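You operate a simulated robot arm through the tools that you are given. There is no shell and no other tool. Be economical: measure what you need, move in short steps, check, and stop when the job is done.

The job below is to be done with a simulated two-armed robot. You get a single attempt, and the scene is never put back.

JOB
Tape the short purple core all round, then wind 0.6 metres of film on to it.
Fine: tighten the star knob first; teal arm in, turn the hand wheel, teal arm out; black arm in, turn it again; leave the black arm in.
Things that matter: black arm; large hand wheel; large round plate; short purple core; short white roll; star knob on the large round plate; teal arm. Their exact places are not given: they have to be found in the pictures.

Only the result counts: the job must be done as asked and must still hold three seconds after the hand-in. Knocking over, shifting, dropping, spilling or breaking anything else fails it.

ROBOT AND FRAMES
Two 7-joint arms with two-finger parallel grippers on one trunk, on a base that drives. Base frame: it is fixed to the floor where the robot stands at the start and does not move with it; the origin is under the middle of the robot, x ahead of it, y to its left, z up. Lengths are in mm, angles in rad, forces in N, time in s.
The left shoulder is at the start at [30, 119, 1010], the right one opposite. With the tool pointing down near the work surface each hand reaches from about 280 to 680 mm from the robot's upright axis, wherever it stands, measured 20 degrees to its own side. Places, roughly: black arm [700, 100, 900]; large hand wheel [400, 200, 800]; large round plate [500, 0, 900]; short purple core (9x9x11 cm) [500, 0, 900]; short white roll (10x10x11 cm) [900, 0, 900]; star knob on the large round plate [500, 0, 1000]; teal arm [500, -100, 900]. Payload 3.43 kg a hand.
Tool frame (each hand has its own): the origin (TCP) lies between the finger pads and is the grasp point; the fingertips stand 30 mm ahead of it; z points along the fingers, y is the line along which they close. The gripper opens to 94 mm. The fingers are 28 mm wide and 10 mm thick; the gripper's body (50 by 96 mm) begins 55 mm behind the TCP.
Orientation is that of the tool frame in the base frame, as a unit quaternion [w, x, y, z]. With the fingers straight down and closing along the base's y, the tool's x points along the base's -x, its y along +y and its z along -z.

CONTROLS
- The arms move only by the tool send_rows. It takes "left_rows", "right_rows" or both (then of equal length, played together; a hand with none holds still); each is a list of rows, each an object (a shift or turn left out is 0, a gripper value left out holds the last) with "linear": the shift along the base's x, y, z in m, a list of three; "dr": the turn, a rotation vector about the base's x, y, z in rad, a list of three; "gripper": the gripper command, from -1 (shut) to 1 (fully open), values between in proportion. In form: [{"linear": [dx, dy, dz], "dr": [wx, wy, wz], "gripper": gripper}, ...]. A call has 1 to 10 rows; each row shifts and turns the commanded pose from where the row before left it. Each row takes 0.2 s and may step no farther than 50 mm and 0.15 rad from the row before; otherwise, or with a gripper value out of range, the whole call is refused. A pose out of reach is approached as far as the arm can. The call stops where the force on the tool passes 60 N (or 10 N more than at its start, if that is more) or the arm is blocked; 0.2 s more then pass. Each finger travels about 72 mm/s and halts on what it meets, pressing with about 27 N; the grip force reading is that of the motor and also rises with nothing between the fingers. The clock runs only during rows and for 0.2 s after the last one: add rows that do not move to give the fingers time. The reply holds the time, the measured pose of the TCP, the force on the tool along the base axes, the opening and the grip force, in the units named above and with some noise, with the torque about the TCP (base axes, N m) and any sound that the robot's microphone picked up.
- Cameras (640 x 400 px; columns grow to the right, rows downward): "scene" is now at [37.3, 9.7, 1701.9]; the picture's right is [0.18, -0.98, 0.00], its down [-0.85, -0.15, -0.50] and it looks along [0.49, 0.09, -0.87] (base axes); focal length 259 px, centre (320, 200). "left" rides on the left gripper at [76, -14, -102] in its tool frame; the picture's right is [0.18, 0.98, 0.00], its down [-0.75, 0.14, -0.64] and it looks along [-0.63, 0.12, 0.77] (tool axes); focal length 243 px, centre (320, 200). "right" rides on the right gripper at [76, 14, -103] in its tool frame; the picture's right is [-0.18, 0.98, 0.00], its down [-0.75, -0.14, -0.64] and it looks along [-0.63, -0.12, 0.77] (tool axes); focal length 243 px, centre (320, 200).
- capture(camera): a new picture of that camera. The clock stands still meanwhile.
- lift_body(by): slides the trunk up (or, below 0, down) by that many mm; the arms and the scene camera ride with it, the base frame stays. It gives what a move gives, with no picture.
- steer(legs): drives the robot by 1 to 6 legs, each [ahead, turn to the left] in mm and rad, along the robot's own axes; the way and the turn of a leg run together, so that a leg with both is an arc; at most 1500 mm and 3.142 rad a leg. The arms and the cameras ride along, it lands a little off, and it stops where it bumps. It gives what a move gives.
- turn_head(pan, tilt): turns the head with the scene camera to pan (to the left, within 2.496 rad either way) and tilt (down, from -0.506 to 1.204), counted from straight ahead of the robot. It gives what a move gives.
- measure_at(camera, pixels): for up to 12 pixels [column, row] of the newest picture of that camera ("zoom" is the newest enlarged one), the place [x, y, z] in the base frame of the surface seen there, good to about 2 mm. The clock stands still meanwhile.
- inspect(camera, box): a new picture of the part [left, top, right, bottom] of that camera's present view, enlarged. The clock stands still meanwhile.
- finish_job(): hands the job in; it is judged then, once.

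Work in short steps. Measure before you move; look again where a grasp or a placing could have gone wrong, and mend it. You have 80 turns and 78 pictures in all, those below and enlarged ones among them. Open the grippers and draw the arms clear of the work before you hand the job in, unless the task says otherwise; then end with one line.

The tools are called after ">>>" by a JSON object that holds its "method" and its "body". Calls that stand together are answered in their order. send_rows: Moves the arms, as the interface text tells. Its arguments: {"type":"object","properties":{"left_rows":{"type":"array","items":{"type":"object","properties":{"linear":{"type":"array","items":{"type":"number"}},"dr":{"type":"array","items":{"type":"number"}},"gripper":{"type":"number"}}}},"right_rows":{"type":"array","items":{"type":"object","properties":{"linear":{"type":"array","items":{"type":"number"}},"dr":{"type":"array","items":{"type":"number"}},"gripper":{"type":"number"}}}}},"required":[]} The other tools are called the same way: lift_body (by) slides the trunk up or down; steer (legs) drives the base; turn_head (pan, tilt) turns the head that bears the scene camera; capture (camera) takes a picture; measure_at (camera, pixels) gives the place of the surface under pixels of a picture; inspect (camera, box) takes an enlarged picture of a part of a camera's view; finish_job () hands the job in.

At the start:

```text
time_s: 0.0
left_ee_pos: [390.5, 248.9, 1277.6]
left_ee_rot: [0.001, 0.0, 1.0, 0.001]
left_ft_force: [0.0, 0.0, 0.0]
left_torque: [-0.02, 0.0, -0.03]
left_width: 94.2
left_finger_force: 0.1
right_ee_pos: [354.9, -77.1, 1334.1]
right_ee_rot: [-0.001, 0.001, 1.0, 0.001]
right_ft_force: [-0.9, 0.4, -0.1]
right_torque: [0.02, -0.01, 0.02]
right_width: 94.1
right_finger_force: 0.1
trunk travel left (down, up): [-275.0, 135.0]
robot x, y, heading: [1.7, 1.4, 0.005]
head pan, tilt: [0.178, 1.049]
```

scene: 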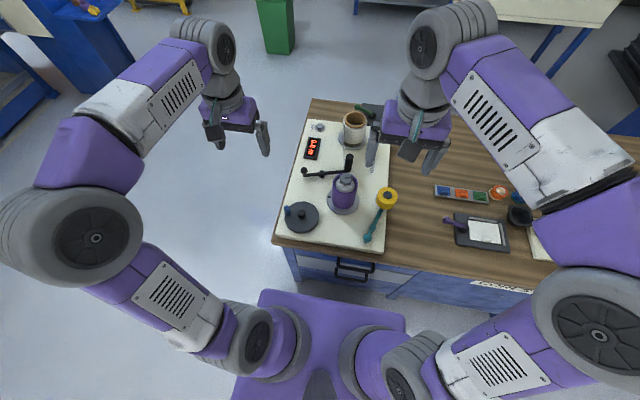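
right: 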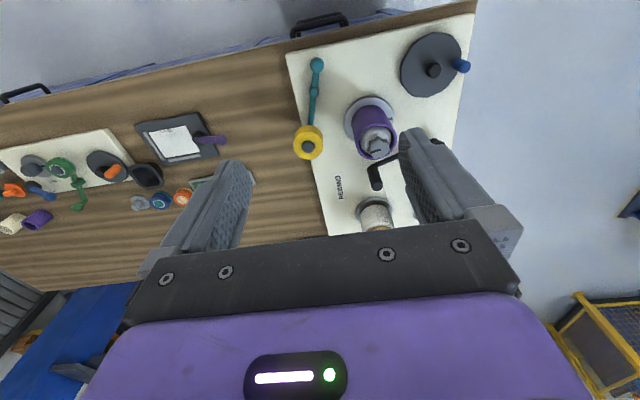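
left: 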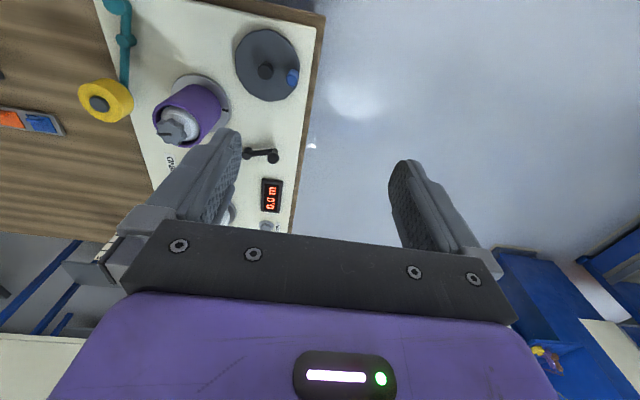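

The scene shows the machine around (340,180); I enlarge that part to make out the parts.

>>> {"method": "inspect", "body": {"camera": "scene", "box": [260, 90, 420, 260]}}

>>> {"method": "inspect", "body": {"camera": "right", "box": [270, 10, 490, 240]}}

>>> {"method": "inspect", "body": {"camera": "left", "box": [60, 0, 330, 250]}}

```text
2.35 times, centred on (340, 175) of scene
```

zoom: 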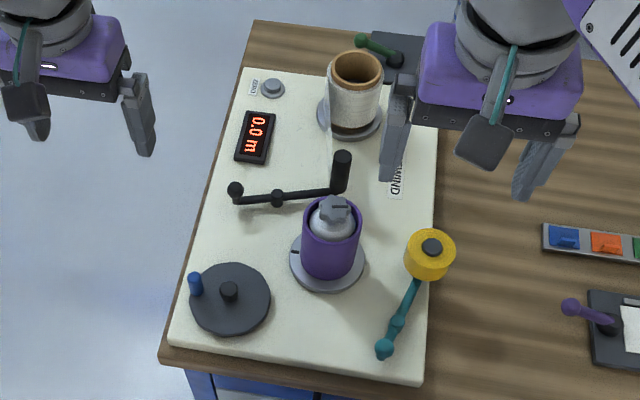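

```text
1.74 times, centred on (380, 125) of right
```

zoom: 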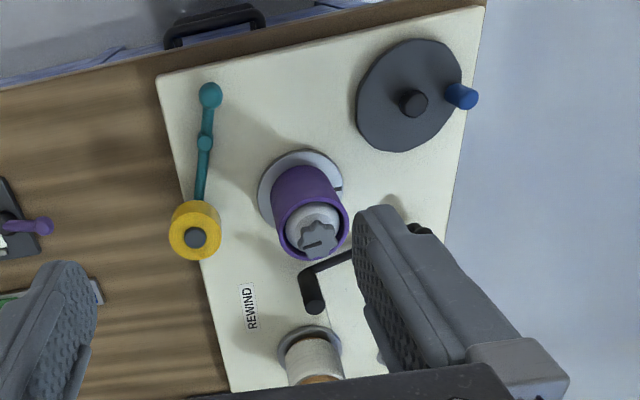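

```text
1.60 times, centred on (195, 125) of left
```

zoom: 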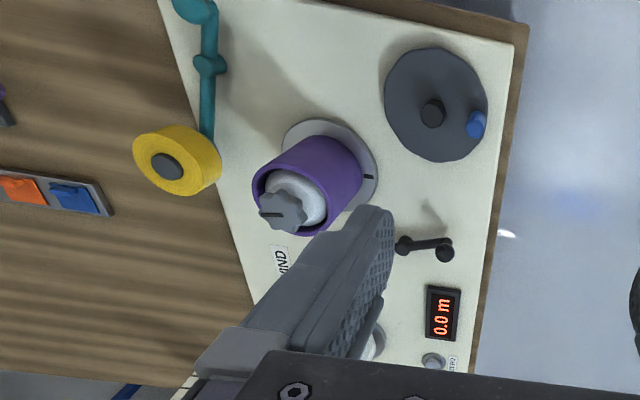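

I now enlarge the scene view tightly for measuring.

>>> {"method": "inspect", "body": {"camera": "scene", "box": [265, 110, 415, 250]}}

```text
2.86 times, centred on (340, 180) of scene
```

zoom: 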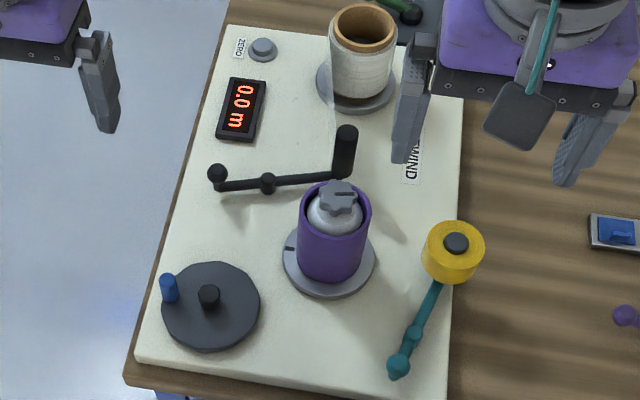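

The hand wheel with blue handle is at (210,300), the core with star knob at (337,200), the teal arm with its yellow tape at (453,250), and the black arm at (270,182). I measure all of these.

>>> {"method": "measure_at", "body": {"camera": "zoom", "pixels": [[168, 279], [169, 295], [209, 291], [230, 325], [338, 187], [338, 200], [335, 218], [302, 195], [370, 200], [333, 290], [290, 247], [100, 350]]}}

>>> {"method": "measure_at", "body": {"camera": "zoom", "pixels": [[456, 242], [455, 260], [437, 297], [413, 334], [400, 360], [398, 371], [217, 173], [268, 182], [346, 131], [343, 165], [300, 181], [180, 370]]}}

>>> {"method": "measure_at", "body": {"camera": "zoom", "pixels": [[365, 45], [335, 30], [392, 30], [262, 45], [240, 105], [327, 199], [350, 203], [366, 187], [250, 310], [163, 310], [205, 262], [205, 350]]}}

```text
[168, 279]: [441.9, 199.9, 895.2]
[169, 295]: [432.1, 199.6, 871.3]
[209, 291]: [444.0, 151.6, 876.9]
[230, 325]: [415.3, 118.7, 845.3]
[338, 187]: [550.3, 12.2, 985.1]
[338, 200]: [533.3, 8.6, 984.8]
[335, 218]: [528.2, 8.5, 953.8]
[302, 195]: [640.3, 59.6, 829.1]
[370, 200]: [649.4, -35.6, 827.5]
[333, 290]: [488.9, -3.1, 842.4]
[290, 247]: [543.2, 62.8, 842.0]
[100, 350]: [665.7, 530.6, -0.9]
```

```text
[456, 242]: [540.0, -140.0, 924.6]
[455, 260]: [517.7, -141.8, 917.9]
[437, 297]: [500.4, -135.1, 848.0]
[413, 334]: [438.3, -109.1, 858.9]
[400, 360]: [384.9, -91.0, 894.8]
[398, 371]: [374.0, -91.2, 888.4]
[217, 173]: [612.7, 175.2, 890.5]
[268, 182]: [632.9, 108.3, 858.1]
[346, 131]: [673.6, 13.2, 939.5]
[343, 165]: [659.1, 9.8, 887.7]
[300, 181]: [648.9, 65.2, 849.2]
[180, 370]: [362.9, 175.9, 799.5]
```

```text
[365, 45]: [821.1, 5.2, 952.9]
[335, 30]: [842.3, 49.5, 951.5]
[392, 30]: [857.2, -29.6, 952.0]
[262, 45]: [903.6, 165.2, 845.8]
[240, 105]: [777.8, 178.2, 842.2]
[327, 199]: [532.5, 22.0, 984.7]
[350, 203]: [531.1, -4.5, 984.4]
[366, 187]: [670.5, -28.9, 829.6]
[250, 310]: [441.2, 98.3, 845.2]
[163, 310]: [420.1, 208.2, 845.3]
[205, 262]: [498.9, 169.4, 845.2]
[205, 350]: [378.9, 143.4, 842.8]
```

Geometry is clear. First I bring the right hand above the star knob (axis about [541,8], top 985) for a closer look.

>>> {"method": "send_rows", "body": {"right_rows": [{"linear": [0.02, 0.0105, -0.034]}, {"linear": [0.02, 0.0105, -0.034]}, {"linear": [0.02, 0.0105, -0.034]}, {"linear": [0.02, 0.0105, -0.034]}, {"linear": [0.02, 0.0105, -0.034]}, {"linear": [0.02, 0.0105, -0.034]}, {"linear": [0.02, 0.0105, -0.034]}, {"linear": [0.02, 0.0105, 0]}, {"linear": [0.02, 0, 0]}]}}

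>>> {"method": "capture", "body": {"camera": "right"}}

>>> {"method": "inspect", "body": {"camera": "right", "box": [220, 30, 430, 200]}}

```text
time_s: 2.0
left_ee_pos: [389.7, 249.6, 1276.6]
left_ee_rot: [0.0, 0.0, 1.0, 0.0]
left_ft_force: [-0.4, -0.1, -0.7]
left_torque: [0.01, -0.01, 0.01]
left_width: 94.0
left_finger_force: 0.1
right_ee_pos: [535.5, 5.4, 1096.2]
right_ee_rot: [-0.001, 0.001, 1.0, 0.0]
right_ft_force: [0.9, 0.0, 0.2]
right_torque: [0.03, 0.02, -0.02]
right_width: 93.9
right_finger_force: 0.1
trunk travel left (down, up): [-275.0, 135.0]
robot x, y, heading: [2.5, 3.8, 0.003]
head pan, tilt: [0.178, 1.049]
```

```text
70 pictures are left
```

right: 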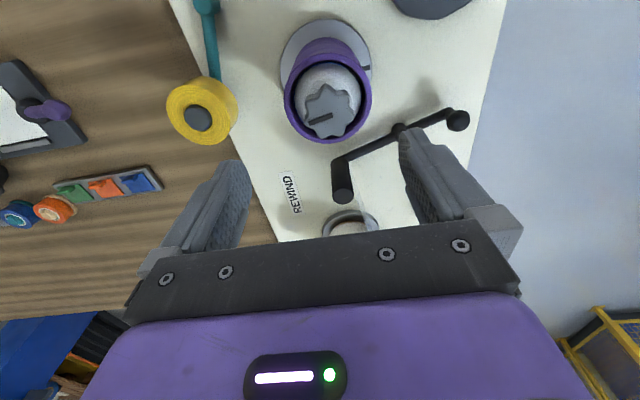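

```text
2.35 times, centred on (325, 115) of right
```

zoom: 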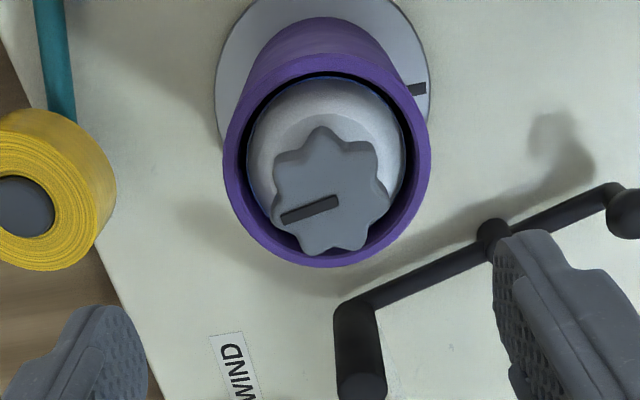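

I measure the knob's edge and top, core rim, and arms from this closer view.

>>> {"method": "measure_at", "body": {"camera": "zoom", "pixels": [[322, 133], [276, 170], [276, 212], [307, 246], [356, 246], [384, 200], [371, 152], [328, 190], [236, 160], [422, 160], [325, 262], [262, 120]]}}

>>> {"method": "measure_at", "body": {"camera": "zoom", "pixels": [[361, 386], [361, 330], [493, 232], [625, 212], [28, 200], [100, 200], [25, 265], [415, 90], [280, 100], [300, 110]]}}

```text
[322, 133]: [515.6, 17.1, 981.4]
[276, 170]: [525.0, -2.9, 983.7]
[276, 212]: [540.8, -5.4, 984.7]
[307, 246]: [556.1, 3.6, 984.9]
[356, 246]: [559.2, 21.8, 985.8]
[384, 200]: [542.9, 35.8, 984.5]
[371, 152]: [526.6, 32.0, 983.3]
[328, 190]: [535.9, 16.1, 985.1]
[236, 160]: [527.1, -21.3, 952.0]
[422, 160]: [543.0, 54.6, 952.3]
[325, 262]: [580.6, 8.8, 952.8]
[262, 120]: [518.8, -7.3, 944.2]
```

```text
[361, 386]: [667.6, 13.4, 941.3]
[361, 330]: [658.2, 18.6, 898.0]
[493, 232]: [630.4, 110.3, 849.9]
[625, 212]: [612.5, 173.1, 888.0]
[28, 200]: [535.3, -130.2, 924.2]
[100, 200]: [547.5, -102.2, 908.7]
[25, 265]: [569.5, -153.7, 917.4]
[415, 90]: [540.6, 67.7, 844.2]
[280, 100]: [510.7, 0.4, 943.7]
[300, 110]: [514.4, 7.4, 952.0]
```

The knob's centre is about (539,15) with radius ~22, top 985. I pre-turn the right hand counter-clockwise, lower it around the knob, and grip.

>>> {"method": "send_rows", "body": {"right_rows": [{"linear": [0.0035, 0.0096, -0.01], "dr": [0, 0, 0.15]}, {"linear": [0, 0, -0.02], "dr": [0, 0, 0.15]}, {"linear": [0, 0, -0.02], "dr": [0, 0, 0.15]}, {"linear": [0, 0, -0.02], "dr": [0, 0, 0.15]}, {"linear": [0, 0, -0.015], "dr": [0, 0, 0.15]}, {"linear": [0, 0, -0.01], "dr": [0, 0, 0.15]}, {"linear": [0, 0, -0.009]}, {"gripper": 1}, {"gripper": 1}]}}

>>> {"method": "capture", "body": {"camera": "right"}}

```text
time_s: 4.0
left_ee_pos: [389.0, 250.6, 1276.6]
left_ee_rot: [0.0, 0.0, 1.0, 0.0]
left_ft_force: [-0.1, -0.6, 0.9]
left_torque: [0.0, 0.02, 0.01]
left_width: 94.0
left_finger_force: 0.0
right_ee_pos: [537.7, 15.6, 991.8]
right_ee_rot: [0.0, -0.435, 0.9, 0.0]
right_ft_force: [-0.3, 0.5, 0.6]
right_torque: [0.03, -0.04, -0.01]
right_width: 94.0
right_finger_force: 0.0
trunk travel left (down, up): [-275.0, 135.0]
robot x, y, heading: [-0.1, -3.5, 0.003]
head pan, tilt: [0.178, 1.049]
```

```text
68 pictures are left
```

right: 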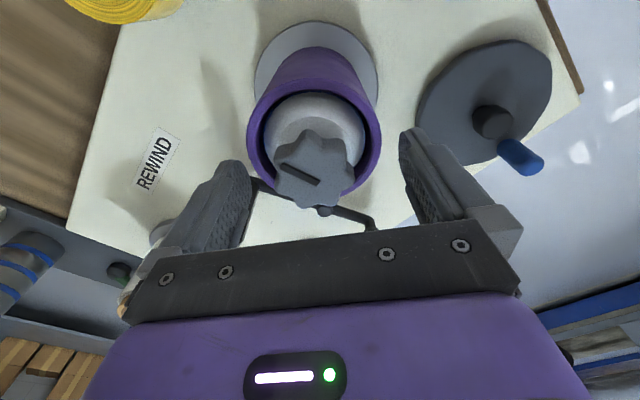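

The knob lies between the pads. I close and turn clockwise in small steps watching the torque.

>>> {"method": "send_rows", "body": {"right_rows": [{"gripper": -1}, {"gripper": -1}, {"gripper": -1}, {"gripper": -1}]}}

>>> {"method": "send_rows", "body": {"right_rows": [{"dr": [0, 0, -0.1]}, {"dr": [0, 0, -0.1]}, {"dr": [0, 0, -0.1]}, {"dr": [0, 0, -0.1]}]}}

>>> {"method": "capture", "body": {"camera": "right"}}

```text
time_s: 5.0
left_ee_pos: [391.5, 248.3, 1277.2]
left_ee_rot: [0.0, 0.001, 1.0, 0.0]
left_ft_force: [0.0, -0.3, 0.1]
left_torque: [0.03, -0.02, -0.02]
left_width: 94.0
left_finger_force: 0.0
right_ee_pos: [540.3, 12.6, 991.7]
right_ee_rot: [0.0, -0.434, 0.901, -0.001]
right_ft_force: [12.9, -10.9, 3.7]
right_torque: [-0.62, -0.1, 0.01]
right_width: 45.9
right_finger_force: 45.0
trunk travel left (down, up): [-275.0, 135.0]
robot x, y, heading: [1.1, -2.9, 0.001]
head pan, tilt: [0.178, 1.049]
```

```text
time_s: 6.0
left_ee_pos: [391.0, 247.4, 1277.7]
left_ee_rot: [0.001, 0.001, 1.0, 0.002]
left_ft_force: [-0.2, 0.4, -1.0]
left_torque: [-0.04, 0.01, 0.01]
left_width: 94.3
left_finger_force: 0.1
right_ee_pos: [539.5, 13.9, 991.8]
right_ee_rot: [0.0, -0.247, 0.969, -0.002]
right_ft_force: [11.7, -18.0, 6.8]
right_torque: [-0.46, -0.27, -0.01]
right_width: 45.5
right_finger_force: 45.3
trunk travel left (down, up): [-275.0, 135.0]
robot x, y, heading: [3.1, 3.3, 0.001]
head pan, tilt: [0.178, 1.049]
```

```text
67 pictures are left
```

right: 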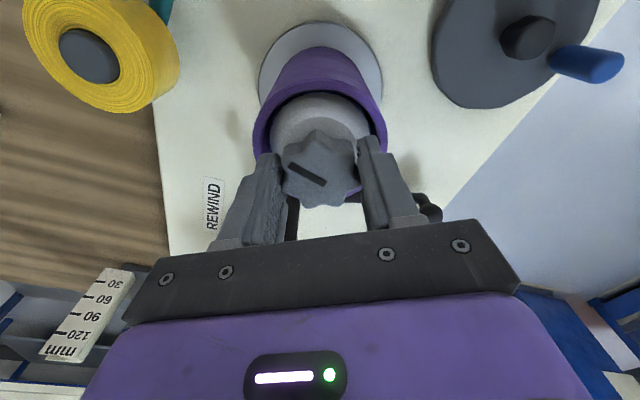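

The knob's mark has followed the hand (slot looks unchanged relative to the gripper). I continue clockwise.

>>> {"method": "send_rows", "body": {"right_rows": [{"linear": [0.001, -0.001, 0], "dr": [0, 0, -0.12]}, {"dr": [0, 0, -0.12]}, {"dr": [0, 0, -0.12]}, {"dr": [0, 0, -0.12]}, {"dr": [0, 0, -0.12]}, {"dr": [0, 0, -0.12]}]}}

>>> {"method": "capture", "body": {"camera": "right"}}

```text
time_s: 7.4
left_ee_pos: [390.1, 247.5, 1276.5]
left_ee_rot: [0.0, 0.0, 1.0, 0.002]
left_ft_force: [-0.8, 0.0, 0.5]
left_torque: [-0.02, -0.01, 0.01]
left_width: 94.0
left_finger_force: 0.1
right_ee_pos: [539.8, 13.6, 991.3]
right_ee_rot: [0.0, 0.111, 0.994, 0.0]
right_ft_force: [10.7, -17.6, 11.5]
right_torque: [-0.33, 0.78, 0.04]
right_width: 45.7
right_finger_force: 44.6
trunk travel left (down, up): [-275.0, 135.0]
robot x, y, heading: [-2.0, 0.9, -0.001]
head pan, tilt: [0.178, 1.049]
```

```text
66 pictures are left
```

right: 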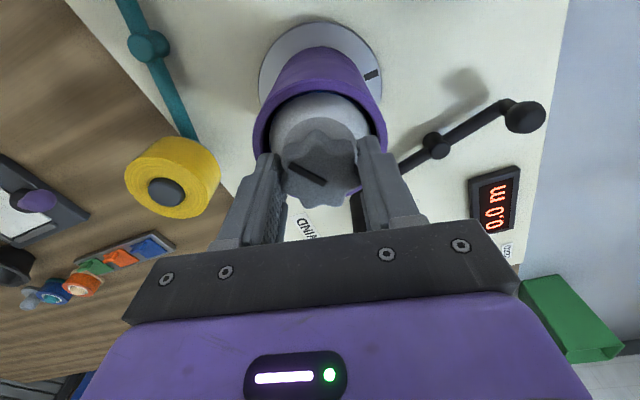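

The mark still turns with the hand and no stop is felt yet, so I keep turning.

>>> {"method": "send_rows", "body": {"right_rows": [{"dr": [0, 0, -0.13]}, {"dr": [0, 0, -0.13]}, {"dr": [0, 0, -0.13]}, {"dr": [0, 0, -0.13]}, {"dr": [0, 0, -0.13]}, {"dr": [0, 0, -0.13]}]}}

>>> {"method": "capture", "body": {"camera": "right"}}

```text
time_s: 8.8
left_ee_pos: [389.8, 246.3, 1277.4]
left_ee_rot: [0.0, 0.0, 1.0, 0.001]
left_ft_force: [0.0, -0.2, 0.2]
left_torque: [-0.03, -0.04, 0.0]
left_width: 94.1
left_finger_force: 0.1
right_ee_pos: [540.4, 12.7, 991.4]
right_ee_rot: [0.0, 0.48, 0.877, -0.001]
right_ft_force: [9.5, -14.7, 4.2]
right_torque: [-0.51, -0.56, 0.05]
right_width: 45.5
right_finger_force: 44.7
trunk travel left (down, up): [-275.0, 135.0]
robot x, y, heading: [0.3, -0.9, 0.0]
head pan, tilt: [0.178, 1.049]
```

```text
65 pictures are left
```

right: 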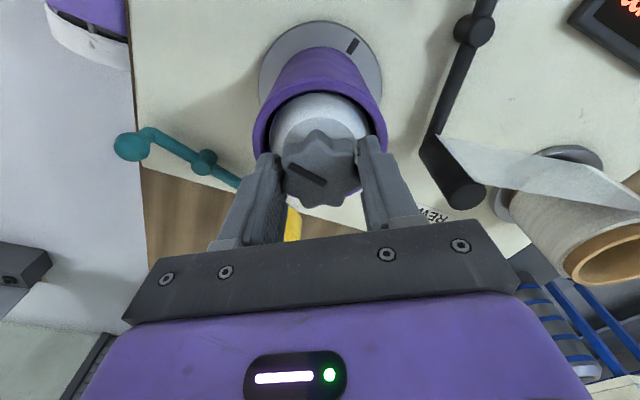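

Total turn is about 1.9 rad and it still turns freely; I go on.

>>> {"method": "send_rows", "body": {"right_rows": [{"dr": [0, 0, -0.13]}, {"dr": [0, 0, -0.13]}, {"dr": [0, 0, -0.13]}, {"dr": [0, 0, -0.13]}, {"dr": [0, 0, -0.13]}]}}

>>> {"method": "capture", "body": {"camera": "right"}}

```text
time_s: 10.0
left_ee_pos: [389.8, 246.6, 1276.8]
left_ee_rot: [0.0, 0.0, 1.0, 0.0]
left_ft_force: [0.2, -0.1, -0.6]
left_torque: [0.03, -0.02, 0.02]
left_width: 94.0
left_finger_force: 0.0
right_ee_pos: [540.1, 12.5, 992.1]
right_ee_rot: [0.0, 0.736, 0.677, 0.0]
right_ft_force: [7.6, -15.4, 7.8]
right_torque: [-0.5, 0.33, 0.07]
right_width: 45.6
right_finger_force: 44.9
trunk travel left (down, up): [-275.0, 135.0]
robot x, y, heading: [-2.6, 0.8, -0.001]
head pan, tilt: [0.178, 1.049]
```

```text
64 pictures are left
```

right: 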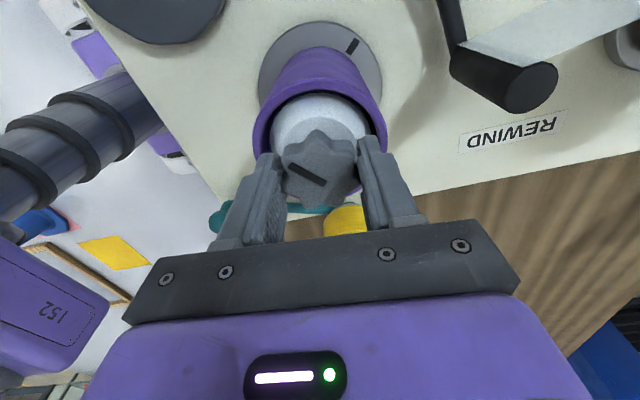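

The plate's mark stayed at (352,45) during this last turn, so the plate now turns along with the knob: it has come up tight. I open, rise, and look.

>>> {"method": "send_rows", "body": {"right_rows": [{"gripper": 1}, {"gripper": 1}, {"gripper": 1}, {"linear": [0, 0, 0.04]}, {"linear": [0, 0, 0.04]}]}}

>>> {"method": "inspect", "body": {"camera": "scene", "box": [265, 110, 415, 250]}}

>>> {"method": "capture", "body": {"camera": "right"}}

```text
time_s: 11.2
left_ee_pos: [389.3, 250.5, 1278.1]
left_ee_rot: [-0.001, 0.001, 1.0, 0.0]
left_ft_force: [0.6, 1.2, 0.2]
left_torque: [0.0, 0.01, -0.01]
left_width: 93.9
left_finger_force: 0.1
right_ee_pos: [538.1, 15.8, 1071.9]
right_ee_rot: [0.0, 0.735, 0.678, 0.0]
right_ft_force: [-0.1, 0.3, 0.4]
right_torque: [0.02, 0.01, -0.01]
right_width: 94.0
right_finger_force: 0.0
trunk travel left (down, up): [-275.0, 135.0]
robot x, y, heading: [1.5, -2.2, -0.001]
head pan, tilt: [0.178, 1.049]
```

```text
2.86 times, centred on (340, 180) of scene
```

zoom: 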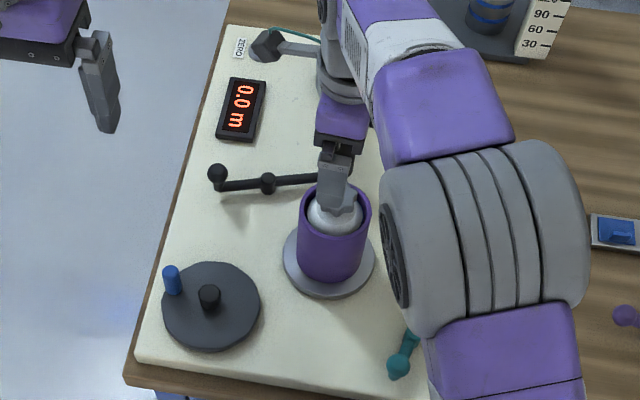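

```text
62 pictures are left
```

right: 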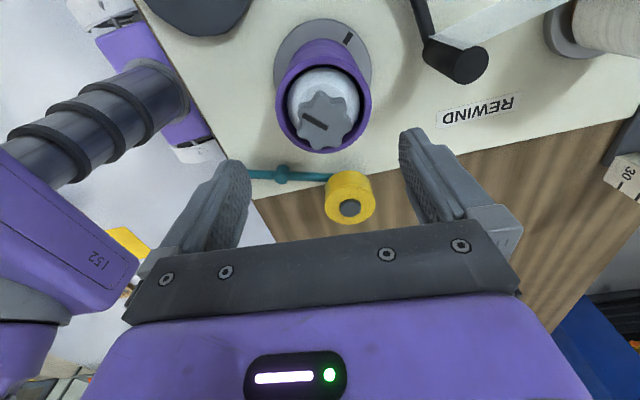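

The knob is turned; the wheel followed slightly, clockwise. Now I turn the right hand back and bring it above the teal arm's handle ball near (380,-91,895).

>>> {"method": "send_rows", "body": {"right_rows": [{"linear": [0, 0, 0.01], "dr": [0, 0, 0.15]}, {"dr": [0, 0, 0.15]}, {"linear": [-0.02, -0.0135, 0], "dr": [0, 0, 0.15]}, {"linear": [-0.02, -0.0135, 0], "dr": [0, 0, 0.15]}, {"linear": [-0.02, -0.0135, 0], "dr": [0, 0, 0.15]}, {"linear": [-0.02, -0.0135, 0], "dr": [0, 0, 0.15]}, {"linear": [-0.02, -0.0135, 0], "dr": [0, 0, 0.15]}, {"linear": [-0.02, -0.0135, 0], "dr": [0, 0, 0.15]}, {"linear": [-0.02, -0.0135, 0], "dr": [0, 0, 0.15]}, {"linear": [-0.014, -0.0125, 0], "dr": [0, 0, 0.15]}]}}

>>> {"method": "capture", "body": {"camera": "right"}}

>>> {"method": "inspect", "body": {"camera": "scene", "box": [265, 110, 415, 250]}}

```text
time_s: 13.4
left_ee_pos: [388.0, 249.5, 1276.6]
left_ee_rot: [-0.001, 0.002, 1.0, 0.0]
left_ft_force: [0.5, -0.1, -0.2]
left_torque: [0.02, 0.01, -0.03]
left_width: 94.0
left_finger_force: 0.1
right_ee_pos: [383.7, -93.9, 1081.8]
right_ee_rot: [-0.001, 0.074, 0.997, 0.0]
right_ft_force: [0.6, -0.5, -0.3]
right_torque: [-0.01, -0.01, 0.0]
right_width: 94.0
right_finger_force: 0.1
trunk travel left (down, up): [-275.0, 135.0]
robot x, y, heading: [-0.1, 1.1, 0.0]
head pan, tilt: [0.178, 1.049]
```

```text
61 pictures are left
```

right: 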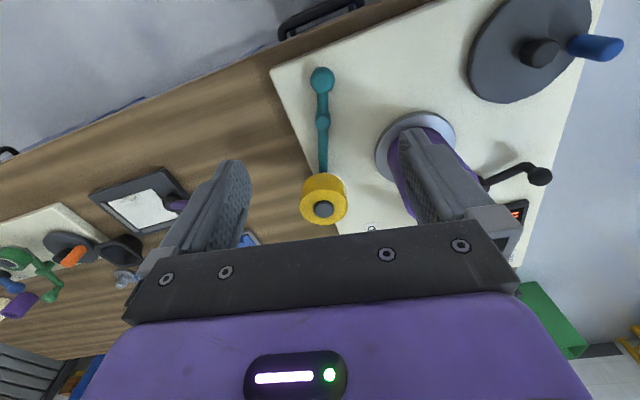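

```text
2.86 times, centred on (340, 180) of scene
```

zoom: 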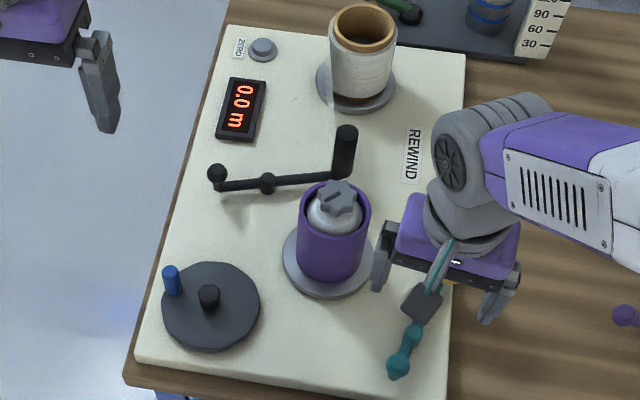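

I measure the teal handle, pivot and roll from the right camera.

>>> {"method": "measure_at", "body": {"camera": "right", "pixels": [[322, 74], [322, 88], [322, 100], [322, 118], [323, 150], [323, 208], [323, 185], [343, 210]]}}

>>> {"method": "inspect", "body": {"camera": "right", "box": [260, 50, 420, 240]}}

```text
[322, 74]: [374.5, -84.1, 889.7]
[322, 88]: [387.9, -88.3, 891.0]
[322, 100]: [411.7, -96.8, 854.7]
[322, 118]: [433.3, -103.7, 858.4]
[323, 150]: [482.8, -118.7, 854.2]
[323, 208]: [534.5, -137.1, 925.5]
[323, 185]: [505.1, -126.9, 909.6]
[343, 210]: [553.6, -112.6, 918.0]
```

```text
2.11 times, centred on (340, 145) of right
```

zoom: 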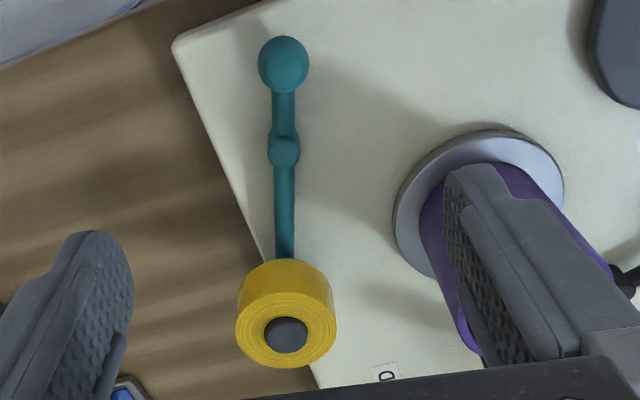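

Ball is at about (381,-87,880), pivot (437,-105). I lower the right hand over the ball and grip it.

>>> {"method": "send_rows", "body": {"right_rows": [{"linear": [-0.003, 0.006, -0.035], "dr": [0, 0, 0.14]}, {"linear": [0, 0, -0.04]}, {"linear": [0, 0, -0.04]}, {"linear": [0, 0, -0.04]}, {"linear": [0, 0, -0.036]}, {"gripper": -1}, {"gripper": -1}, {"gripper": -1}, {"gripper": -1}, {"gripper": -1}]}}

>>> {"method": "capture", "body": {"camera": "right"}}

```text
time_s: 15.6
left_ee_pos: [391.0, 247.7, 1276.9]
left_ee_rot: [0.0, 0.001, 1.0, 0.001]
left_ft_force: [-0.2, -0.8, 0.1]
left_torque: [0.02, -0.01, 0.01]
left_width: 93.9
left_finger_force: 0.0
right_ee_pos: [380.8, -88.5, 891.0]
right_ee_rot: [-0.001, 0.008, 1.0, 0.0]
right_ft_force: [0.7, -19.1, 3.1]
right_torque: [-0.39, -0.01, -0.18]
right_width: 29.1
right_finger_force: 44.9
trunk travel left (down, up): [-275.0, 135.0]
robot x, y, heading: [-2.1, 3.6, 0.0]
head pan, tilt: [0.178, 1.049]
```

```text
58 pictures are left
```

right: 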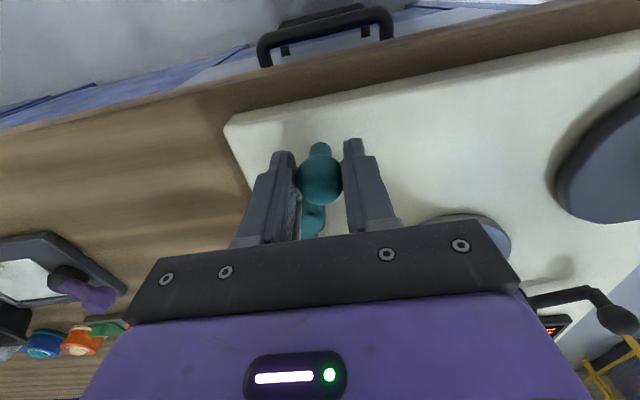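

The ball is gripped (29 mm). I swing it along its arc counter-clockwise about the pivot.

>>> {"method": "send_rows", "body": {"right_rows": [{"linear": [-0.002, -0.0085, 0]}, {"linear": [-0.0007, -0.0087, 0]}, {"linear": [0.0006, -0.0087, 0]}, {"linear": [0.0018, -0.0086, 0]}]}}

>>> {"method": "inspect", "body": {"camera": "scene", "box": [265, 110, 415, 250]}}

```text
time_s: 16.6
left_ee_pos: [388.2, 250.9, 1277.5]
left_ee_rot: [0.0, 0.001, 1.0, -0.001]
left_ft_force: [-0.6, 0.3, -0.4]
left_torque: [-0.02, 0.02, 0.01]
left_width: 93.9
left_finger_force: 0.0
right_ee_pos: [381.5, -118.6, 890.6]
right_ee_rot: [0.001, 0.005, 1.0, 0.0]
right_ft_force: [-5.7, 7.9, 7.4]
right_torque: [0.02, 0.33, 0.55]
right_width: 29.4
right_finger_force: 45.1
trunk travel left (down, up): [-275.0, 135.0]
robot x, y, heading: [0.8, 1.3, 0.006]
head pan, tilt: [0.178, 1.049]
```

```text
2.86 times, centred on (340, 180) of scene
```

zoom: 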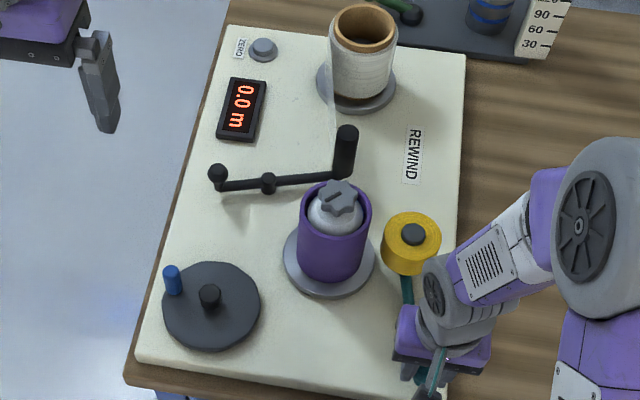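

The arm swings; the tape roll at (410,243) is nearing the core. I continue until contact.

>>> {"method": "send_rows", "body": {"right_rows": [{"linear": [0.0028, -0.0076, 0]}, {"linear": [0.003, -0.006, 0]}, {"linear": [0.002, -0.003, 0]}, {"linear": [0.002, -0.003, 0]}]}}

>>> {"method": "inspect", "body": {"camera": "scene", "box": [265, 110, 415, 250]}}

```text
time_s: 17.5
left_ee_pos: [388.4, 249.7, 1278.3]
left_ee_rot: [0.001, 0.0, 1.0, -0.001]
left_ft_force: [0.3, 0.0, 0.0]
left_torque: [0.03, 0.0, 0.01]
left_width: 94.1
left_finger_force: 0.1
right_ee_pos: [383.8, -125.4, 891.6]
right_ee_rot: [-0.003, -0.004, 1.0, 0.007]
right_ft_force: [-6.2, 18.3, 7.4]
right_torque: [0.75, 0.69, -0.13]
right_width: 29.4
right_finger_force: 45.3
trunk travel left (down, up): [-275.0, 135.0]
robot x, y, heading: [0.7, 0.4, 0.005]
head pan, tilt: [0.178, 1.049]
stopped in row 4 (right hand): the force on the tool passed its limit at 63 N (the readings are from after the stop); the commanded pose is now the measured one
```

```text
2.86 times, centred on (340, 180) of scene
```

zoom: 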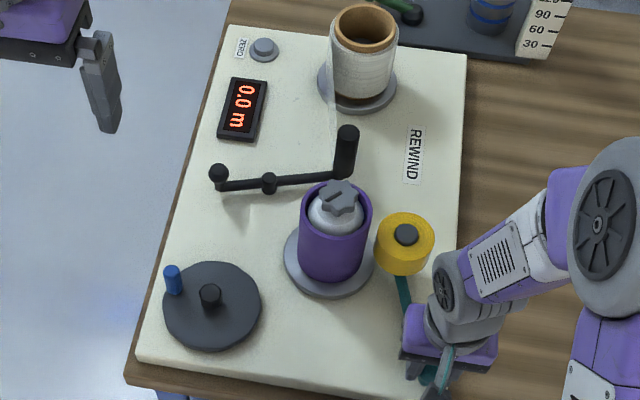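

It stopped at contact (63 N). I measure the roll, core and the wheel handle before the left hand goes to the wheel.

>>> {"method": "measure_at", "body": {"camera": "zoom", "pixels": [[405, 234], [381, 240], [404, 262], [172, 268], [172, 285], [210, 291], [161, 305], [260, 305], [205, 262], [207, 350], [174, 292], [364, 215]]}}

```text
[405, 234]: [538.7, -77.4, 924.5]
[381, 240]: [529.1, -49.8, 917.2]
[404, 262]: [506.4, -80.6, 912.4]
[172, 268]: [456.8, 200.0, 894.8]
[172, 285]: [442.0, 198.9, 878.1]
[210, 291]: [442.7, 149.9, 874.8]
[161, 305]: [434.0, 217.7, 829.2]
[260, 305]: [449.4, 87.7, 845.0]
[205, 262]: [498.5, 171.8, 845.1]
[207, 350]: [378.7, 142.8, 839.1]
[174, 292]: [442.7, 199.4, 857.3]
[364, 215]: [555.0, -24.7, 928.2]
```

The roll's centre (539,-77) seems about 92 mm from the core axis, so I check from closer whether it really touches.

>>> {"method": "capture", "body": {"camera": "right"}}

>>> {"method": "send_rows", "body": {"left_rows": [{"linear": [0.01, -0.01, -0.045]}, {"linear": [0.01, -0.01, -0.045]}, {"linear": [0.01, -0.01, -0.045]}, {"linear": [0.01, -0.01, -0.045]}, {"linear": [0.01, -0.01, -0.02]}]}}

>>> {"method": "capture", "body": {"camera": "left"}}

>>> {"method": "inspect", "body": {"camera": "scene", "box": [310, 150, 390, 220]}}

```text
55 pictures are left
```

right: 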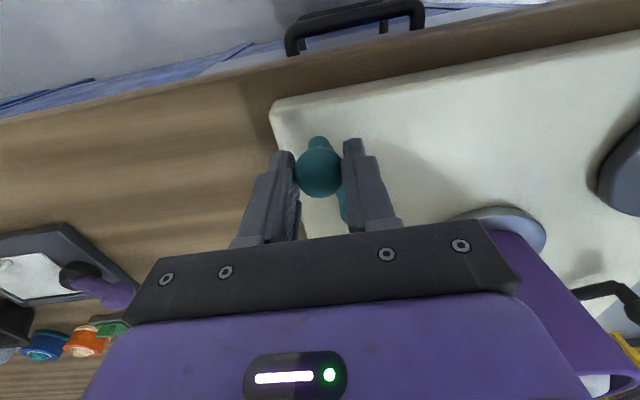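

```text
time_s: 18.7
left_ee_pos: [437.0, 200.3, 1077.3]
left_ee_rot: [0.0, 0.0, 1.0, -0.001]
left_ft_force: [-0.2, -0.5, 0.3]
left_torque: [0.0, 0.0, 0.01]
left_width: 94.1
left_finger_force: 0.0
right_ee_pos: [384.2, -124.6, 891.8]
right_ee_rot: [-0.003, -0.002, 1.0, 0.005]
right_ft_force: [-9.4, 23.2, 8.2]
right_torque: [0.41, 0.43, 0.02]
right_width: 29.3
right_finger_force: 44.7
trunk travel left (down, up): [-275.0, 135.0]
robot x, y, heading: [0.5, -0.0, 0.005]
head pan, tilt: [0.178, 1.049]
```

```text
54 pictures are left
```

left: 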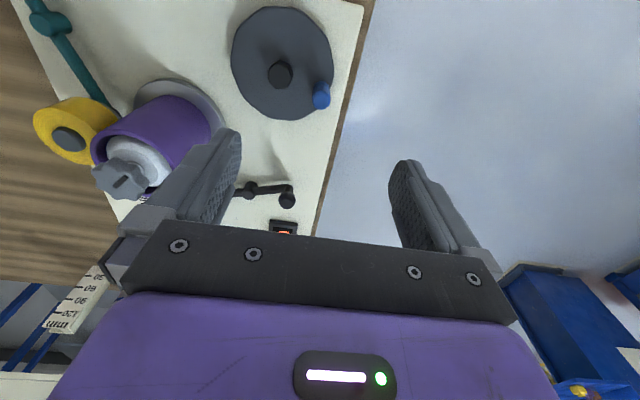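

```text
5.71 times, centred on (350, 185) of scene
```

zoom: 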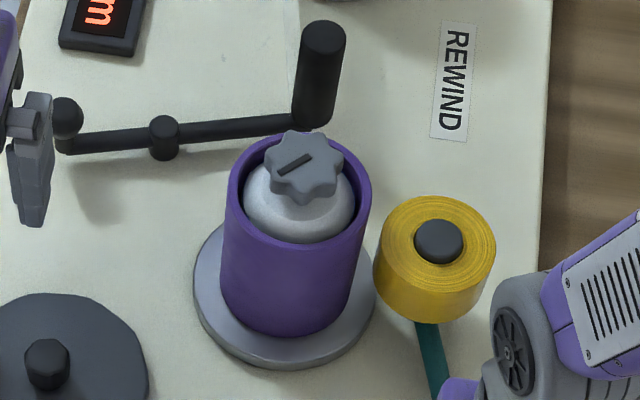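

There appears to be a small gap between (362,250) and (375,260). I measure both edges.

>>> {"method": "measure_at", "body": {"camera": "zoom", "pixels": [[366, 200], [360, 240], [356, 270], [378, 265], [382, 285], [376, 248], [437, 238], [436, 315], [490, 240], [384, 230], [300, 330]]}}

```text
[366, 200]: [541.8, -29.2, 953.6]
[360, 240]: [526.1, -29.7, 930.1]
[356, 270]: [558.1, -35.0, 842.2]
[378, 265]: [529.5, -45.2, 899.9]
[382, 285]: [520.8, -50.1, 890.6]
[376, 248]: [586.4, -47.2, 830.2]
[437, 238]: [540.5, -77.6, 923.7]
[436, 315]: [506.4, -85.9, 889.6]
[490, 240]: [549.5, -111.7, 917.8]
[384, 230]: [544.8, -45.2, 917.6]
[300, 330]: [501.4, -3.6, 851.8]
```

A gap of about 15 mm remains; probably the arm's neck jams against the finger (343,205) as the hand didn't turn. I release, rise a bit, turn the hand with the arm, and grip again.

>>> {"method": "send_rows", "body": {"right_rows": [{"gripper": 0}, {"gripper": 0}, {"linear": [0, 0, 0.003], "dr": [0, 0, 0.15]}, {"dr": [0, 0, 0.15]}, {"dr": [0, 0, 0.15]}, {"dr": [0, 0, 0.15]}, {"dr": [0, 0, 0.1]}, {"gripper": -1}, {"gripper": -1}, {"gripper": -1}]}}

>>> {"method": "capture", "body": {"camera": "right"}}

```text
time_s: 20.9
left_ee_pos: [436.8, 200.5, 1076.7]
left_ee_rot: [0.001, 0.0, 1.0, -0.003]
left_ft_force: [0.5, 0.3, -0.2]
left_torque: [0.02, 0.01, 0.01]
left_width: 93.9
left_finger_force: 0.1
right_ee_pos: [381.4, -124.0, 894.0]
right_ee_rot: [-0.007, -0.345, 0.938, 0.004]
right_ft_force: [-18.6, 23.3, -10.7]
right_torque: [0.54, 0.06, 0.32]
right_width: 29.4
right_finger_force: 45.3
trunk travel left (down, up): [-275.0, 135.0]
robot x, y, heading: [-1.5, -3.2, -0.0]
head pan, tilt: [0.178, 1.049]
```

```text
52 pictures are left
```

right: 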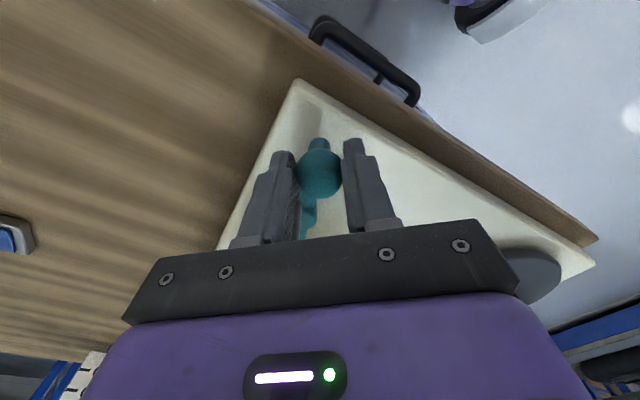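

The arm now lies straight between the fingers. I push on in 4 mm steps, turning the hand along.

>>> {"method": "send_rows", "body": {"right_rows": [{"linear": [0.0014, -0.0038, 0], "dr": [0, 0, 0.06]}, {"linear": [0.0017, -0.0037, 0], "dr": [0, 0, 0.06]}, {"linear": [0.002, -0.0035, 0], "dr": [0, 0, 0.06]}, {"linear": [0.0022, -0.0033, 0], "dr": [0, 0, 0.06]}]}}

>>> {"method": "inspect", "body": {"camera": "scene", "box": [310, 150, 390, 220]}}

```text
time_s: 21.6
left_ee_pos: [437.0, 199.0, 1077.7]
left_ee_rot: [0.0, -0.001, 1.0, -0.001]
left_ft_force: [-0.2, -0.5, 0.0]
left_torque: [0.06, 0.01, 0.0]
left_width: 94.2
left_finger_force: 0.0
right_ee_pos: [384.3, -124.4, 893.7]
right_ee_rot: [-0.007, -0.413, 0.911, 0.012]
right_ft_force: [-6.8, 16.6, 8.8]
right_torque: [0.02, 0.96, -0.07]
right_width: 29.2
right_finger_force: 44.9
trunk travel left (down, up): [-275.0, 135.0]
robot x, y, heading: [-0.2, -1.8, 0.003]
head pan, tilt: [0.178, 1.049]
stopped in row 3 (right hand): the force on the tool passed its limit at 65 N (the readings are from after the stop); the commanded pose is now the measured one
```

```text
5.71 times, centred on (350, 185) of scene
```

zoom: 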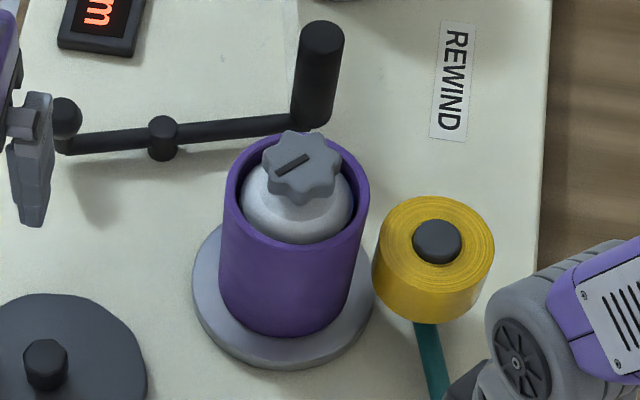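

It stops at the same place, so this is the arm's own end stop ("in"). I look at the wheel closely with the left camera for any direction mark and to measure the handle.

>>> {"method": "inspect", "body": {"camera": "left", "box": [20, 0, 360, 220]}}

>>> {"method": "measure_at", "body": {"camera": "left", "pixels": [[323, 102], [323, 92], [318, 95], [280, 74], [247, 90], [325, 50], [270, 8], [285, 117], [278, 66], [290, 78]]}}

```text
1.82 times, centred on (190, 110) of left
```

zoom: 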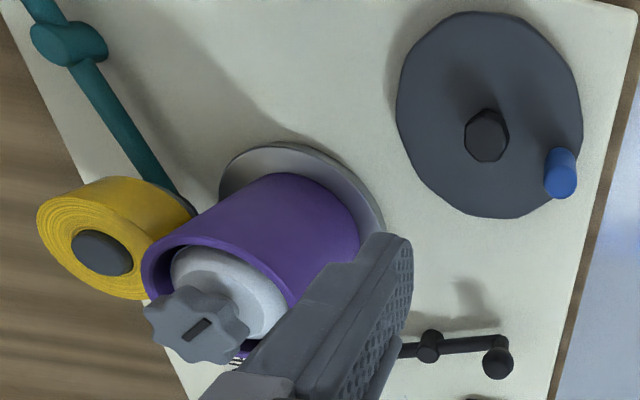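

```text
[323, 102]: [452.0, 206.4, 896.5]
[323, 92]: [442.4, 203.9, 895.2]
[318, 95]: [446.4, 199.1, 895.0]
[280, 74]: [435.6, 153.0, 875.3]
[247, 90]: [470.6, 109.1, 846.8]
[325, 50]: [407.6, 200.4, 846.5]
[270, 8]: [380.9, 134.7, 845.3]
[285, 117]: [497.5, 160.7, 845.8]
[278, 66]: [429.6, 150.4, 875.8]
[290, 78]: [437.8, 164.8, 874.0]
```

No direction mark visible. Handle's centre is about (448,203), top 896; wheel centre about (437,152). I partly close the left gripper to clear the hub and lower it on to the handle.

>>> {"method": "send_rows", "body": {"left_rows": [{"linear": [0.011, 0.0035, -0.035], "gripper": -0.25}, {"linear": [0, 0, -0.04]}, {"linear": [0, 0, -0.04]}, {"linear": [0, 0, -0.04]}, {"linear": [0, 0, -0.03]}, {}, {"gripper": -1}, {"gripper": -1}, {"gripper": -1}]}}

>>> {"method": "capture", "body": {"camera": "left"}}

```text
time_s: 23.6
left_ee_pos: [447.5, 204.6, 890.8]
left_ee_rot: [0.001, -0.001, 1.0, 0.0]
left_ft_force: [0.5, 3.3, -6.4]
left_torque: [0.65, -0.75, 0.02]
left_width: 21.4
left_finger_force: 45.0
right_ee_pos: [382.7, -124.2, 894.5]
right_ee_rot: [-0.006, -0.413, 0.911, 0.011]
right_ft_force: [-13.1, 21.2, 9.8]
right_torque: [0.59, 0.05, -0.01]
right_width: 29.1
right_finger_force: 45.4
trunk travel left (down, up): [-275.0, 135.0]
robot x, y, heading: [3.3, 1.5, -0.003]
head pan, tilt: [0.178, 1.049]
```

```text
49 pictures are left
```

left: 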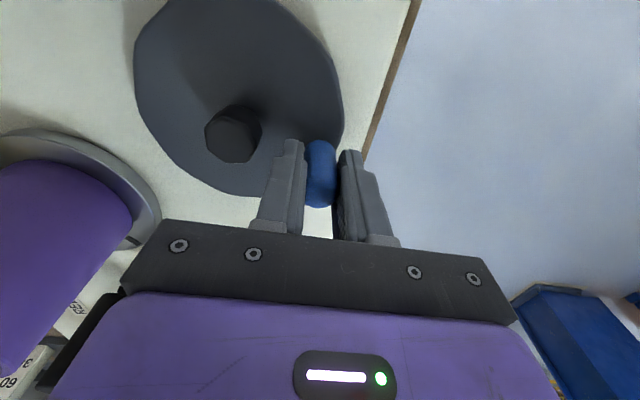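

The handle is gripped (21 mm). I turn the wheel clockwise by about 30 degrees and check what moves.

>>> {"method": "send_rows", "body": {"left_rows": [{"linear": [0.0087, -0.0026, 0]}, {"linear": [0.0081, -0.0041, 0]}, {"linear": [0.0073, -0.0054, 0]}]}}

>>> {"method": "inspect", "body": {"camera": "scene", "box": [280, 130, 400, 240]}}

```text
time_s: 24.4
left_ee_pos: [472.8, 192.1, 893.7]
left_ee_rot: [0.001, -0.001, 1.0, -0.001]
left_ft_force: [-1.7, 2.4, -4.9]
left_torque: [0.87, 0.99, 0.03]
left_width: 21.4
left_finger_force: 44.6
right_ee_pos: [383.7, -123.5, 893.3]
right_ee_rot: [-0.006, -0.412, 0.911, 0.01]
right_ft_force: [-12.8, 22.5, 5.6]
right_torque: [0.52, 0.18, -0.05]
right_width: 29.1
right_finger_force: 45.8
trunk travel left (down, up): [-275.0, 135.0]
robot x, y, heading: [-1.3, 4.6, 0.001]
head pan, tilt: [0.178, 1.049]
```

```text
3.64 times, centred on (340, 185) of scene
```

zoom: 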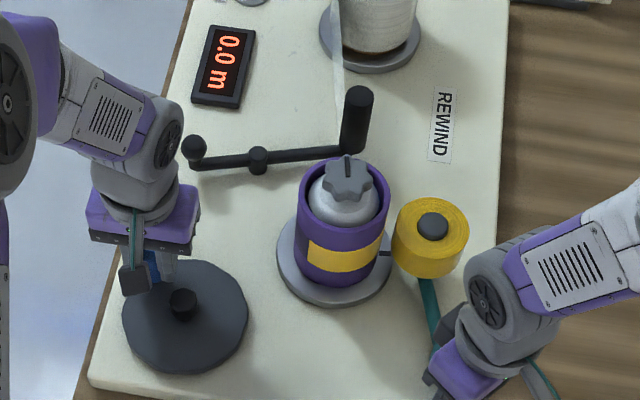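

Taping works: yellow tape has appeared on the front of the core, and the plate turned clockwise. I carry on clockwise.

>>> {"method": "send_rows", "body": {"left_rows": [{"linear": [0.0062, -0.0065, 0]}, {"linear": [0.005, -0.0076, 0]}, {"linear": [0.0036, -0.0083, 0]}, {"linear": [0.0021, -0.0088, 0]}, {"linear": [0.0006, -0.0091, 0]}]}}

>>> {"method": "inspect", "body": {"camera": "scene", "box": [280, 130, 400, 240]}}

```text
time_s: 25.6
left_ee_pos: [488.8, 151.5, 892.3]
left_ee_rot: [0.0, 0.0, 1.0, -0.002]
left_ft_force: [-5.3, 2.4, -13.3]
left_torque: [0.94, 0.72, 0.06]
left_width: 21.4
left_finger_force: 44.6
right_ee_pos: [383.3, -125.7, 893.2]
right_ee_rot: [-0.008, -0.412, 0.911, 0.01]
right_ft_force: [-15.0, 22.0, 6.9]
right_torque: [0.52, 0.15, 0.0]
right_width: 29.2
right_finger_force: 45.2
trunk travel left (down, up): [-275.0, 135.0]
robot x, y, heading: [-3.3, 0.7, 0.006]
head pan, tilt: [0.178, 1.049]
```

```text
3.64 times, centred on (340, 185) of scene
```

zoom: 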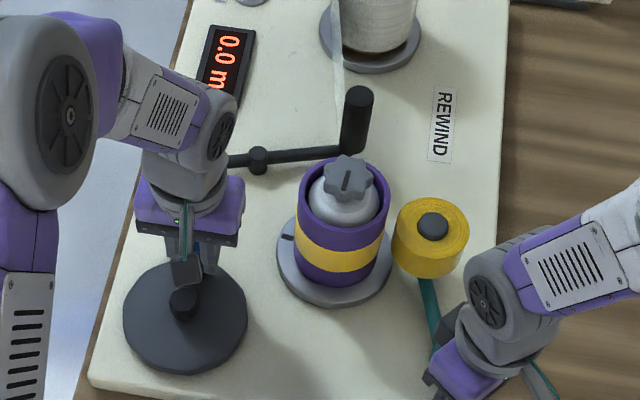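

The plate mark is now at the left (290,237), roughly 280° of core so far. I add another ~50° of wheel so the tape goes fully round.

>>> {"method": "send_rows", "body": {"left_rows": [{"linear": [-0.001, -0.009, 0]}, {"linear": [-0.0026, -0.0087, 0]}, {"linear": [-0.0041, -0.0081, 0]}, {"linear": [-0.0054, -0.0073, 0]}]}}

>>> {"method": "inspect", "body": {"camera": "scene", "box": [280, 130, 400, 240]}}

>>> {"method": "capture", "body": {"camera": "left"}}

```text
time_s: 26.6
left_ee_pos: [476.4, 118.2, 891.5]
left_ee_rot: [0.001, 0.0, 1.0, -0.001]
left_ft_force: [-4.1, 6.4, -16.5]
left_torque: [0.79, -0.44, 0.04]
left_width: 21.5
left_finger_force: 44.8
right_ee_pos: [384.1, -124.4, 894.4]
right_ee_rot: [-0.007, -0.412, 0.911, 0.009]
right_ft_force: [-16.9, 20.4, 9.7]
right_torque: [-0.01, 0.6, -0.03]
right_width: 29.2
right_finger_force: 45.5
trunk travel left (down, up): [-275.0, 135.0]
robot x, y, heading: [-1.2, -1.4, 0.008]
head pan, tilt: [0.178, 1.049]
```

```text
3.64 times, centred on (340, 185) of scene
```

zoom: 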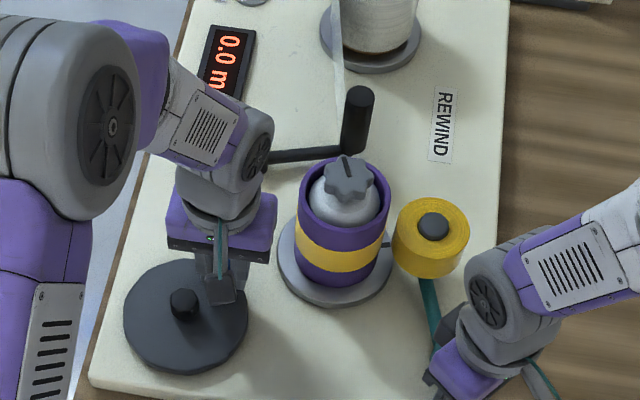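

```text
45 pictures are left
```

left: 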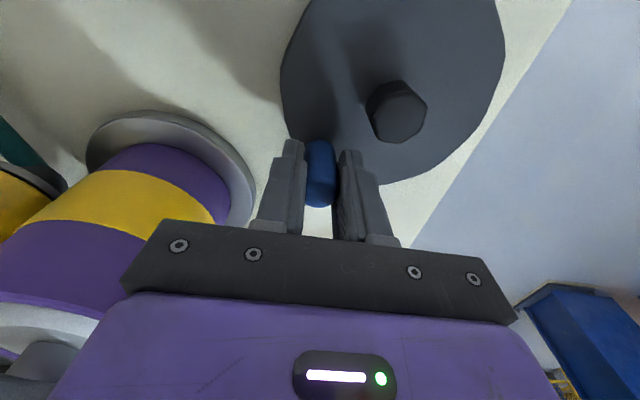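

The plate has come round once again since the second check (mark at (385,245)): about 480° of core, so tape is all round. Now I swing the teal arm back out.

>>> {"method": "send_rows", "body": {"right_rows": [{"linear": [-0.0022, 0.0079, 0], "dr": [0, 0, -0.14]}, {"linear": [-0.0011, 0.0082, 0], "dr": [0, 0, -0.14]}, {"linear": [0.0001, 0.0082, 0], "dr": [0, 0, -0.14]}, {"linear": [0.0012, 0.0082, 0], "dr": [0, 0, -0.14]}, {"linear": [0.0018, 0.0064, 0], "dr": [0, 0, -0.14]}]}}

>>> {"method": "inspect", "body": {"camera": "scene", "box": [280, 130, 400, 240]}}

```text
time_s: 27.8
left_ee_pos: [476.3, 118.0, 892.0]
left_ee_rot: [0.0, -0.001, 1.0, -0.001]
left_ft_force: [-9.9, 12.3, -10.9]
left_torque: [0.24, -0.17, 0.03]
left_width: 21.1
left_finger_force: 44.8
right_ee_pos: [384.2, -88.4, 893.2]
right_ee_rot: [-0.003, -0.073, 0.997, 0.01]
right_ft_force: [-12.8, 0.7, 3.3]
right_torque: [-0.21, 0.43, 0.42]
right_width: 29.2
right_finger_force: 44.8
trunk travel left (down, up): [-275.0, 135.0]
robot x, y, heading: [-0.2, 0.0, 0.002]
head pan, tilt: [0.178, 1.049]
```

```text
3.64 times, centred on (340, 185) of scene
```

zoom: 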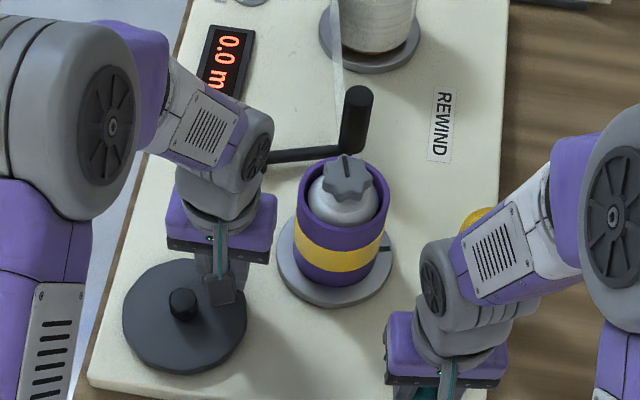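

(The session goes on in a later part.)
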